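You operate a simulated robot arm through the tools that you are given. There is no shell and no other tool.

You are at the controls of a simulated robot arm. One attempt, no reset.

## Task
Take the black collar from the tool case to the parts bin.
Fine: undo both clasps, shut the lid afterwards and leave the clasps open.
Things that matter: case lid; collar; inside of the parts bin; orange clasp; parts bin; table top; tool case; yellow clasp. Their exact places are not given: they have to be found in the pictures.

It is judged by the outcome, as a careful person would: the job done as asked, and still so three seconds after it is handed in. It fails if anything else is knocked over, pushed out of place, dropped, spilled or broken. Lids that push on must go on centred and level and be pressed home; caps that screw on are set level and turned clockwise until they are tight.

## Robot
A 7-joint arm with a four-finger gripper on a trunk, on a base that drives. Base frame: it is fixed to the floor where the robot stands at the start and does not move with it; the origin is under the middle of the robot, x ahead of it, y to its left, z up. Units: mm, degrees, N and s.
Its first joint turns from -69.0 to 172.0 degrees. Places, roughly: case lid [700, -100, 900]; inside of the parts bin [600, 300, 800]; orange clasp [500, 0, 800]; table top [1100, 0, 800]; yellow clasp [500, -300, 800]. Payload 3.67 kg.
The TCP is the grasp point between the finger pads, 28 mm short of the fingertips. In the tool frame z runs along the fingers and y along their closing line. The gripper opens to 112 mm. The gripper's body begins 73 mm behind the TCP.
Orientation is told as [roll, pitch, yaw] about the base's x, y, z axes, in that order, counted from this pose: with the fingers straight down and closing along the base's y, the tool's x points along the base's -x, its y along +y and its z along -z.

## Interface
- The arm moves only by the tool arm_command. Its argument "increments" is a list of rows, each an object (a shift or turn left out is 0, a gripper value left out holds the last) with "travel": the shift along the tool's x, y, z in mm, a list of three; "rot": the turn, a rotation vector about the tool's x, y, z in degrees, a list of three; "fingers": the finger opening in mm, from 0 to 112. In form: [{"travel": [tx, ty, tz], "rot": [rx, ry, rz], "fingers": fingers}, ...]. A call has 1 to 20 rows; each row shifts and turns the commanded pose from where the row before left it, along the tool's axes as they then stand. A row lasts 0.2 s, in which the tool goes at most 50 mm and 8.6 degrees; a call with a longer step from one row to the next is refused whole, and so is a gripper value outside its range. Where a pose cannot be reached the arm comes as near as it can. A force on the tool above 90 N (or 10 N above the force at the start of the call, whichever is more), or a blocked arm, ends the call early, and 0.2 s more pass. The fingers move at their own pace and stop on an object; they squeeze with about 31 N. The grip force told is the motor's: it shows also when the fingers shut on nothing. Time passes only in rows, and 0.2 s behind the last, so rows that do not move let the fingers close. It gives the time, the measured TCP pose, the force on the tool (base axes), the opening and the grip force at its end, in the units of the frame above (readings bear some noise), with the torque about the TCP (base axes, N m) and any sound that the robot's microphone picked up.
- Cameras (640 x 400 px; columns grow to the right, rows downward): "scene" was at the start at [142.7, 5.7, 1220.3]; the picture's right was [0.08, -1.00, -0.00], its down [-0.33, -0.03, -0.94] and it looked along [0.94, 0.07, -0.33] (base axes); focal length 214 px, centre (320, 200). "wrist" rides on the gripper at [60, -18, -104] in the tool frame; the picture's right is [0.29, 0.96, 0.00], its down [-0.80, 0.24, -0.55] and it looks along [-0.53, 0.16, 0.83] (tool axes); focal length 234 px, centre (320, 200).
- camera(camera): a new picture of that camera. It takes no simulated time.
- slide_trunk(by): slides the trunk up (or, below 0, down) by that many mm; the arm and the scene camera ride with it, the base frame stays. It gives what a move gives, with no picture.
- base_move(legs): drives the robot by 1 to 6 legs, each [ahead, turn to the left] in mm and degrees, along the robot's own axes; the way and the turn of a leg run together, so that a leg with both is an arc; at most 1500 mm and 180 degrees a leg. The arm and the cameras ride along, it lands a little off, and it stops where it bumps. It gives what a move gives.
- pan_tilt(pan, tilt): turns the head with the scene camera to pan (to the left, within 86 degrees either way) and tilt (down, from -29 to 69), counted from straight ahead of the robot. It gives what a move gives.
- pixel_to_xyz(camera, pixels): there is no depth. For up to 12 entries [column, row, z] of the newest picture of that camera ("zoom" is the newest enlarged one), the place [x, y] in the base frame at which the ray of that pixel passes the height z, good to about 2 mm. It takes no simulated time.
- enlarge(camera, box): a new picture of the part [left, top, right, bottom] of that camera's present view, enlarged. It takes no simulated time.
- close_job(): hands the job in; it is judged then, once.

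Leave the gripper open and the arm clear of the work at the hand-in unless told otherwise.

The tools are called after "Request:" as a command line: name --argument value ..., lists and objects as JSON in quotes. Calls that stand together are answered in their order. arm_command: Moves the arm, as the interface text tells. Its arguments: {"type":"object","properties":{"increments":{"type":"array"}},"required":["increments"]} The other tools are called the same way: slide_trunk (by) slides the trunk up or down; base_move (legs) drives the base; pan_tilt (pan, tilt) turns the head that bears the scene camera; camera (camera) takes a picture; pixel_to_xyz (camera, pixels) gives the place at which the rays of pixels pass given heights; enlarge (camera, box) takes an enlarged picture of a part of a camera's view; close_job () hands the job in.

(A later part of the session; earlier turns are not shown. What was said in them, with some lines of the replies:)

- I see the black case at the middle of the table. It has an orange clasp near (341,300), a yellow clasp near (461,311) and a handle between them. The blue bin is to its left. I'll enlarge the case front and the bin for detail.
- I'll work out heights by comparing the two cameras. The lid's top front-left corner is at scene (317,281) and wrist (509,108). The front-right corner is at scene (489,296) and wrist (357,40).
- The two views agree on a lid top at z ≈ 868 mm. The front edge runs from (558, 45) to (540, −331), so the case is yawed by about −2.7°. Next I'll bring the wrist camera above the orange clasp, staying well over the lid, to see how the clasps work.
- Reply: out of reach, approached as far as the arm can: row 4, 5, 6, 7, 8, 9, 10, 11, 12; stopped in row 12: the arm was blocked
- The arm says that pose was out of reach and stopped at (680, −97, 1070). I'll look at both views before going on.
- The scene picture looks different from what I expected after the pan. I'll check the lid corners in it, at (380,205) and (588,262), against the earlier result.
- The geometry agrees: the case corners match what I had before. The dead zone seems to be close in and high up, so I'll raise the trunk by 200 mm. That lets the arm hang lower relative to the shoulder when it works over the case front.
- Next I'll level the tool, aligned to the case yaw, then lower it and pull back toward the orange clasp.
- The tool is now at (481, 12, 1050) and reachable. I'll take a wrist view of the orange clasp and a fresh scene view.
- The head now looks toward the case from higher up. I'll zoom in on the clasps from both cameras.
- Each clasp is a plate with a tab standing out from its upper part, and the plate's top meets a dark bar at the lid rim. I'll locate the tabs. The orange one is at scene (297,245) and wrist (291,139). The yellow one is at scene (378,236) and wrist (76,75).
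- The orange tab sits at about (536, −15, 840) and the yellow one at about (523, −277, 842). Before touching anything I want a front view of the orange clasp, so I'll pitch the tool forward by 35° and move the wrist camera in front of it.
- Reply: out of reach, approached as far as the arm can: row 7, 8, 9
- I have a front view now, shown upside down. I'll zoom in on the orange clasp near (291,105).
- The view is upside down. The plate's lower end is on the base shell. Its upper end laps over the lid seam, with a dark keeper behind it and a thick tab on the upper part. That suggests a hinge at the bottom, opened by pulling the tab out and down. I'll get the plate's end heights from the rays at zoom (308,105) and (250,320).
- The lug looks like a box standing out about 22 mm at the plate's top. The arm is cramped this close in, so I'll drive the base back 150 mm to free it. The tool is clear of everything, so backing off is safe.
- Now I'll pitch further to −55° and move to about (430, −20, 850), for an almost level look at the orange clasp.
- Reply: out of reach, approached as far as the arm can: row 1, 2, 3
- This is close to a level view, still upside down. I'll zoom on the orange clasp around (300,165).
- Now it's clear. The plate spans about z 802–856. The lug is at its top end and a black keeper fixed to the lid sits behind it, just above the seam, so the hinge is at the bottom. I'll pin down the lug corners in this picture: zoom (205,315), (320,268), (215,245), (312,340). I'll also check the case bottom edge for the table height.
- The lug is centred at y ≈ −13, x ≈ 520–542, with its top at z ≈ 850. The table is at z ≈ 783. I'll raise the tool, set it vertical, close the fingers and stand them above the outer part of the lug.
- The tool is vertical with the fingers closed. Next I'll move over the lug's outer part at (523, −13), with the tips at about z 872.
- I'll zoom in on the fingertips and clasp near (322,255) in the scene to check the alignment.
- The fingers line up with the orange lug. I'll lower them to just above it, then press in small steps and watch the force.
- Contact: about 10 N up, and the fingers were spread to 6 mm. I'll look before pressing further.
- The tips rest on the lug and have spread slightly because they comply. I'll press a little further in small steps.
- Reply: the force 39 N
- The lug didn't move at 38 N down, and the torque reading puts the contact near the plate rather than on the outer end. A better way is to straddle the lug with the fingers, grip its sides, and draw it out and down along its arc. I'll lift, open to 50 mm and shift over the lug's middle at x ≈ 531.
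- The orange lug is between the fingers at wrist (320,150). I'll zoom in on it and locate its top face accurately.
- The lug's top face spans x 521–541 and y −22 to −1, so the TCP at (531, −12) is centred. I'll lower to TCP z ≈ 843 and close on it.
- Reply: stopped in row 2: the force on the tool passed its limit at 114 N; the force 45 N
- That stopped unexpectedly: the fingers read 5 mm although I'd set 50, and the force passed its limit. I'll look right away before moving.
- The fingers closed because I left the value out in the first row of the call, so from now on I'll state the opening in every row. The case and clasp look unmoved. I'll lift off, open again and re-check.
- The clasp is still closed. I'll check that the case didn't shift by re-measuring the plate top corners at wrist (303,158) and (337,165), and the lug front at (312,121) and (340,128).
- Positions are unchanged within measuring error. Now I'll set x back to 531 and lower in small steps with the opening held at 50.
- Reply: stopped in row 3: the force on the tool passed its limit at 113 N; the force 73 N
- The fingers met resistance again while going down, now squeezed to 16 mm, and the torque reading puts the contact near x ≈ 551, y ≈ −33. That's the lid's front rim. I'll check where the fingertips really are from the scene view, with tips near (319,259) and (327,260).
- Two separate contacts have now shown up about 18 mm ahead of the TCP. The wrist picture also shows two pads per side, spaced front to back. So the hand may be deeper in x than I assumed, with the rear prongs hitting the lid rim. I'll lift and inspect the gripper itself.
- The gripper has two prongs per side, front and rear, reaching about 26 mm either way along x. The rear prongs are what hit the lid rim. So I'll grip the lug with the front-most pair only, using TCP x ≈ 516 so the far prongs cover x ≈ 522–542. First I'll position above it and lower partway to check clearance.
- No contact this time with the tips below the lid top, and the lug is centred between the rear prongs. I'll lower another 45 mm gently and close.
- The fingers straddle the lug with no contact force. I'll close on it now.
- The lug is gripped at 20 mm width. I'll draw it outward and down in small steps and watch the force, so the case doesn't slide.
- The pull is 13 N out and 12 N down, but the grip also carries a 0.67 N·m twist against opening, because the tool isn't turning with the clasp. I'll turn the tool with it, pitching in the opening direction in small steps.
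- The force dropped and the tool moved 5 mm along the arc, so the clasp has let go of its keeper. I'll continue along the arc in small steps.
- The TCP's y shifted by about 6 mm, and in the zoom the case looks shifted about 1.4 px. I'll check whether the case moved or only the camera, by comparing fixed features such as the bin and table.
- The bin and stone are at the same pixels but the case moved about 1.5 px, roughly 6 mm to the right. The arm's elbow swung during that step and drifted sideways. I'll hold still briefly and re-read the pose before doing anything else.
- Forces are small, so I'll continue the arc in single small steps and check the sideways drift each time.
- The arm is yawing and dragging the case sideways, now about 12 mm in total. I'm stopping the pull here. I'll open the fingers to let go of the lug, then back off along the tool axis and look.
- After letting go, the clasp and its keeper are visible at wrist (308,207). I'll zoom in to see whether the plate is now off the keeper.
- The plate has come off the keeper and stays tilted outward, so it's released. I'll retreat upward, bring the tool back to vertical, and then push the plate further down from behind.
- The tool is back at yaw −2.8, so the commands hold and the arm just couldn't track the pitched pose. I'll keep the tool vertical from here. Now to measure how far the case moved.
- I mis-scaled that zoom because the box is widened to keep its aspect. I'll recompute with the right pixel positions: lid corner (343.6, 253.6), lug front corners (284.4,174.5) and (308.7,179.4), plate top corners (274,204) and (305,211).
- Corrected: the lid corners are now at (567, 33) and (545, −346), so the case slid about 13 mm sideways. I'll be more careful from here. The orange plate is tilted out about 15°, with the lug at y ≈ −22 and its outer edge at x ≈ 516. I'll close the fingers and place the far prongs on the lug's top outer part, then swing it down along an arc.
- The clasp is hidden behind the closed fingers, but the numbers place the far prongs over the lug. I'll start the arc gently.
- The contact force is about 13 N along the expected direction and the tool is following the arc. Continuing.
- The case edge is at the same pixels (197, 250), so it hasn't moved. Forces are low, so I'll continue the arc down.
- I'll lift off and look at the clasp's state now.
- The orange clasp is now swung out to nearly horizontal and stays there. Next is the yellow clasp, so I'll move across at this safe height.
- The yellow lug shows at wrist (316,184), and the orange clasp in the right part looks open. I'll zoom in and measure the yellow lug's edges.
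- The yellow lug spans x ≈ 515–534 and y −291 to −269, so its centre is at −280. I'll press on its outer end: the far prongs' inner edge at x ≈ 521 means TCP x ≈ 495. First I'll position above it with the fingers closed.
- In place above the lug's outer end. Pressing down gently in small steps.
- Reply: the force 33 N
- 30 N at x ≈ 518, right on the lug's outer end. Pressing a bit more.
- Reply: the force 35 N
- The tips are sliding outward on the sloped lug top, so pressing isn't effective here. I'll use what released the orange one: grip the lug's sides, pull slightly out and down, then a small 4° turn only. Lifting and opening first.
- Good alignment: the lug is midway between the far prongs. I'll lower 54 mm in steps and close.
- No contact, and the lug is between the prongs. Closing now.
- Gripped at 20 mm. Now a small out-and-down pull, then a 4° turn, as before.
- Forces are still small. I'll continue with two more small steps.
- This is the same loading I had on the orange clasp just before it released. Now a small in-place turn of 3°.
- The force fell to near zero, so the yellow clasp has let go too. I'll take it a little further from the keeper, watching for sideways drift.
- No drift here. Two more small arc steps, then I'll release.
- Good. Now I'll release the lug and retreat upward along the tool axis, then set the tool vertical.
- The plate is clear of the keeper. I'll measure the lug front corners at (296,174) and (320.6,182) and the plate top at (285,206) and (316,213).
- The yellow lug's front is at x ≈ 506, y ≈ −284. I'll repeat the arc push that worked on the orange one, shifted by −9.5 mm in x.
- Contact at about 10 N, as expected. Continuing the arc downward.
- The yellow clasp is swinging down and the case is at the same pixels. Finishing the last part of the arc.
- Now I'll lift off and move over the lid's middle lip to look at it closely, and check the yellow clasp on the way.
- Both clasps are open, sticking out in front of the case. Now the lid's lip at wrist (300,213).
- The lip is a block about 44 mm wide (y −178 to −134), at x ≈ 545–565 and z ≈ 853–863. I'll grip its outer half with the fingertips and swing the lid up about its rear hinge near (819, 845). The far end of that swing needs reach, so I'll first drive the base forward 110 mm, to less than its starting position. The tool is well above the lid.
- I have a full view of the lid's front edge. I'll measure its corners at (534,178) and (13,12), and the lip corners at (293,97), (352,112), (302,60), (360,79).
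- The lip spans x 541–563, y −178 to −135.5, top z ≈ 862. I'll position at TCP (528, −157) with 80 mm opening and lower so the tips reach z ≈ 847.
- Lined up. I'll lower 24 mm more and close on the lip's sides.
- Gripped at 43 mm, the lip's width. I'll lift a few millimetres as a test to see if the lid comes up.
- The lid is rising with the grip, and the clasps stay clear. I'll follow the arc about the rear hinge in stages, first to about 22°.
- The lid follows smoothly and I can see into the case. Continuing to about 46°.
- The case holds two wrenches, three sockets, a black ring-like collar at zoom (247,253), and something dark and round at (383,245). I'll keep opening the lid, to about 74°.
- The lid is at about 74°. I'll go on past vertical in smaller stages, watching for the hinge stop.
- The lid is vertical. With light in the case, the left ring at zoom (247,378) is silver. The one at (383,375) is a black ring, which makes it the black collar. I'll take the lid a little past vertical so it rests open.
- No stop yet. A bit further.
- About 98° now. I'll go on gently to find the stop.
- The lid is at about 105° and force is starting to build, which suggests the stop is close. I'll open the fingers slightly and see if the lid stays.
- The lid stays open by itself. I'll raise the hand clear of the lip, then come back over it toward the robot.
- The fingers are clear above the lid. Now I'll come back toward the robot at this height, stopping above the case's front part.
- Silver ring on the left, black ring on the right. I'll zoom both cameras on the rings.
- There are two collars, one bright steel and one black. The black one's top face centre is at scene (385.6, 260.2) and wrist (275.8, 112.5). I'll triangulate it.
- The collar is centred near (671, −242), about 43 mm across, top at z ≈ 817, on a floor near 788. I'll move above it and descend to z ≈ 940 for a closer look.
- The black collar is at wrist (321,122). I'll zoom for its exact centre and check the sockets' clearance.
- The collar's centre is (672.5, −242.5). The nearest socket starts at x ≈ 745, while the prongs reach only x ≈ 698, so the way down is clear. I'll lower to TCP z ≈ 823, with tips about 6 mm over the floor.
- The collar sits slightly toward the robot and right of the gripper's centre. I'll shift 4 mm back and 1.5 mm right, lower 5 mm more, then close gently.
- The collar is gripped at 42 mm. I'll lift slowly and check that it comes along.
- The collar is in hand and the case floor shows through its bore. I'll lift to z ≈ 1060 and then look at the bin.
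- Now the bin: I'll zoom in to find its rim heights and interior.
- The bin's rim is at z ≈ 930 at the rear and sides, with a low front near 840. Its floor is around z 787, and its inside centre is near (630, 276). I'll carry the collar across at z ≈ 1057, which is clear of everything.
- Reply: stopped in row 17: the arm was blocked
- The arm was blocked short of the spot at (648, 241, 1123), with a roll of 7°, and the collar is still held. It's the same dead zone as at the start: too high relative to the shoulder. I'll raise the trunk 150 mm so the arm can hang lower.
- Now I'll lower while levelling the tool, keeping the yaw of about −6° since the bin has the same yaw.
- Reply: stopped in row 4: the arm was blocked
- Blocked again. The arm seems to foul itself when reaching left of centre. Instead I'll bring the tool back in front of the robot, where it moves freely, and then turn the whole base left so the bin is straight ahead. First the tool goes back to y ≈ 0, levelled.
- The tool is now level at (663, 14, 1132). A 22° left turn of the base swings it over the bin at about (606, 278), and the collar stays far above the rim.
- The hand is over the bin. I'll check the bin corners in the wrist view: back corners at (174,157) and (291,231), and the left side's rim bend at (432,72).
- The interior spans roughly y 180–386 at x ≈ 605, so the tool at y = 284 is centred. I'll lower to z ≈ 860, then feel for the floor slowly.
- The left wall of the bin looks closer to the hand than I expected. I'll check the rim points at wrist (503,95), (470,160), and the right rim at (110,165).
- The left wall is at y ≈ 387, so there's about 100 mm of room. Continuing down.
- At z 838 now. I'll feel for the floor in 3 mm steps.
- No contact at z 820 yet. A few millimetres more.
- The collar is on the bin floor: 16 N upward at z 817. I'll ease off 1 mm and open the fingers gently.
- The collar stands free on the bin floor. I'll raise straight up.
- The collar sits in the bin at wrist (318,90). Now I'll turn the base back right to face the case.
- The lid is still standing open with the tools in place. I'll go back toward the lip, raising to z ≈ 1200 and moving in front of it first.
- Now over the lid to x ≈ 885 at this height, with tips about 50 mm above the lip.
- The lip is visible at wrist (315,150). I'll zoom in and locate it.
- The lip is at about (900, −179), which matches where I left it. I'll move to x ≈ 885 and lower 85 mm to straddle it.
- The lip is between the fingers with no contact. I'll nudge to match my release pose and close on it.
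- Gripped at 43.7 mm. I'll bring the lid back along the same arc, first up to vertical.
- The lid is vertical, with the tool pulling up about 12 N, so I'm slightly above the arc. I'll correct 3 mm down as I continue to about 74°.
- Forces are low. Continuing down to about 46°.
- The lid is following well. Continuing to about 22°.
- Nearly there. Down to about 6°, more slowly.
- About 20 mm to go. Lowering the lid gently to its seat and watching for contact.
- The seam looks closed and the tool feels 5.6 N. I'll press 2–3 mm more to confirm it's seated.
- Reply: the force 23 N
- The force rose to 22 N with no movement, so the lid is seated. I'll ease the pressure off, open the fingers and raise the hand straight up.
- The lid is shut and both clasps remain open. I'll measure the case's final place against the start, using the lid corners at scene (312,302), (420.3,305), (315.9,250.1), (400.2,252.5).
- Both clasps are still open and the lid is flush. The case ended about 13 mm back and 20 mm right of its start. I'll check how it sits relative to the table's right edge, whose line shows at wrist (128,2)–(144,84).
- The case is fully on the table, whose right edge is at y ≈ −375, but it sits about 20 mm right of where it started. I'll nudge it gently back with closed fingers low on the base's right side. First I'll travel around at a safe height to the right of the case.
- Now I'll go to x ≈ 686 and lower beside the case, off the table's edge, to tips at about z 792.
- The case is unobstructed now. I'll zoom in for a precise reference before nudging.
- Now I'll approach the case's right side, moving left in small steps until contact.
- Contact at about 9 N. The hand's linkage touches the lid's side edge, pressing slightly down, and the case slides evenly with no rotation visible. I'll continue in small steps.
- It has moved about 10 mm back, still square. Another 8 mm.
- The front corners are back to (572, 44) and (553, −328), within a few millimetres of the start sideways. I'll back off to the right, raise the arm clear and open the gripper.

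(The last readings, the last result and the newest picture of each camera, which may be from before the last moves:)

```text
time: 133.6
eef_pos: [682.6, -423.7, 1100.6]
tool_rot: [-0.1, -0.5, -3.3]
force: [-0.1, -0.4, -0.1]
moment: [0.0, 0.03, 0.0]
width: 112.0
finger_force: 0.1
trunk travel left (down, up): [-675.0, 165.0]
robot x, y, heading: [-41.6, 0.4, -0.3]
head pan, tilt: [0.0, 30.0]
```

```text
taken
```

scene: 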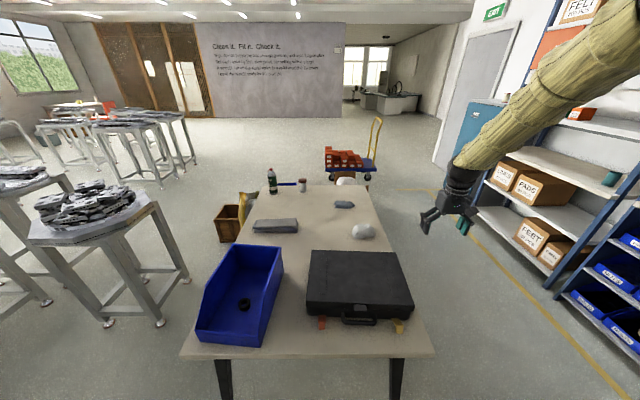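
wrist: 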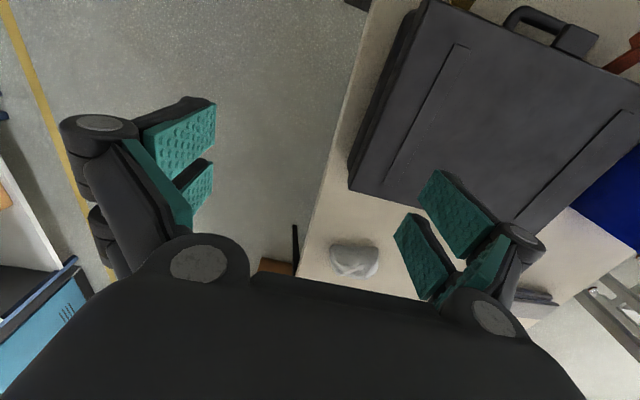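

The arm is clear. One last close check of the clasps, the lid seam and the collar in the bin.

Request:
enlarge --camera "scene" --box '[296, 240, 424, 340]'

Request:
enlarge --camera "scene" --box '[185, 235, 313, 355]'

```text
4.00 times, centred on (360, 290) of scene
```

zoom: 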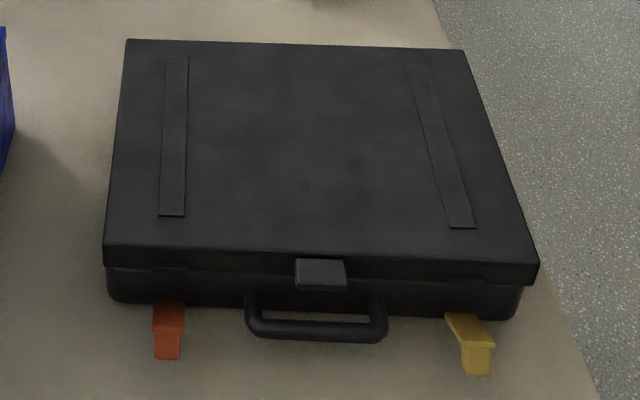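

```text
3.33 times, centred on (249, 295) of scene
```

zoom: 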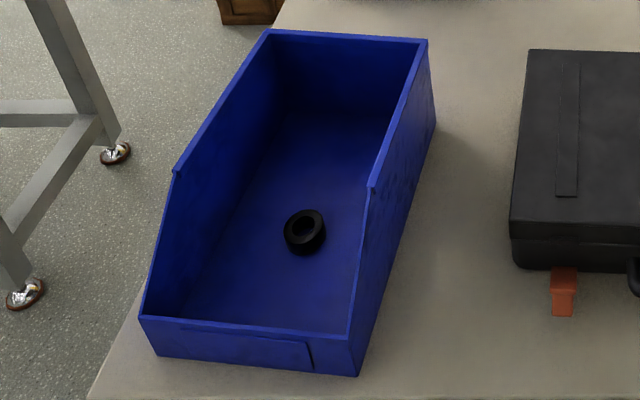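

The final check agrees with the job as asked:
- The lid is shut and flush.
- The orange and yellow clasps are both open.
- The black collar stands in the parts bin.
- The gripper is open and the arm is clear.

I'm handing the job in.

Request:
close_job

```text
The job is handed in.
```

The black collar is in the parts bin. Both clasps are undone and left open, and the case lid is shut again. I handed the job in with the gripper open and the arm clear of the work.

- **Case position:** the tool case slid about 25 mm while I worked on it. I pushed it back sideways to within a few millimetres, but it still sits about 13 mm further from the robot than at the start. It is fully on the table.
- **Collar choice:** there were two collars in the case, one steel and one black. I took the black one and left the steel one where it was.
- **Clasps:** during the first tries on the orange clasp the gripper hit the lid rim and lug hard enough to trip the force limit (about 114 N) twice. I saw no damage, and both clasps opened and stayed open.
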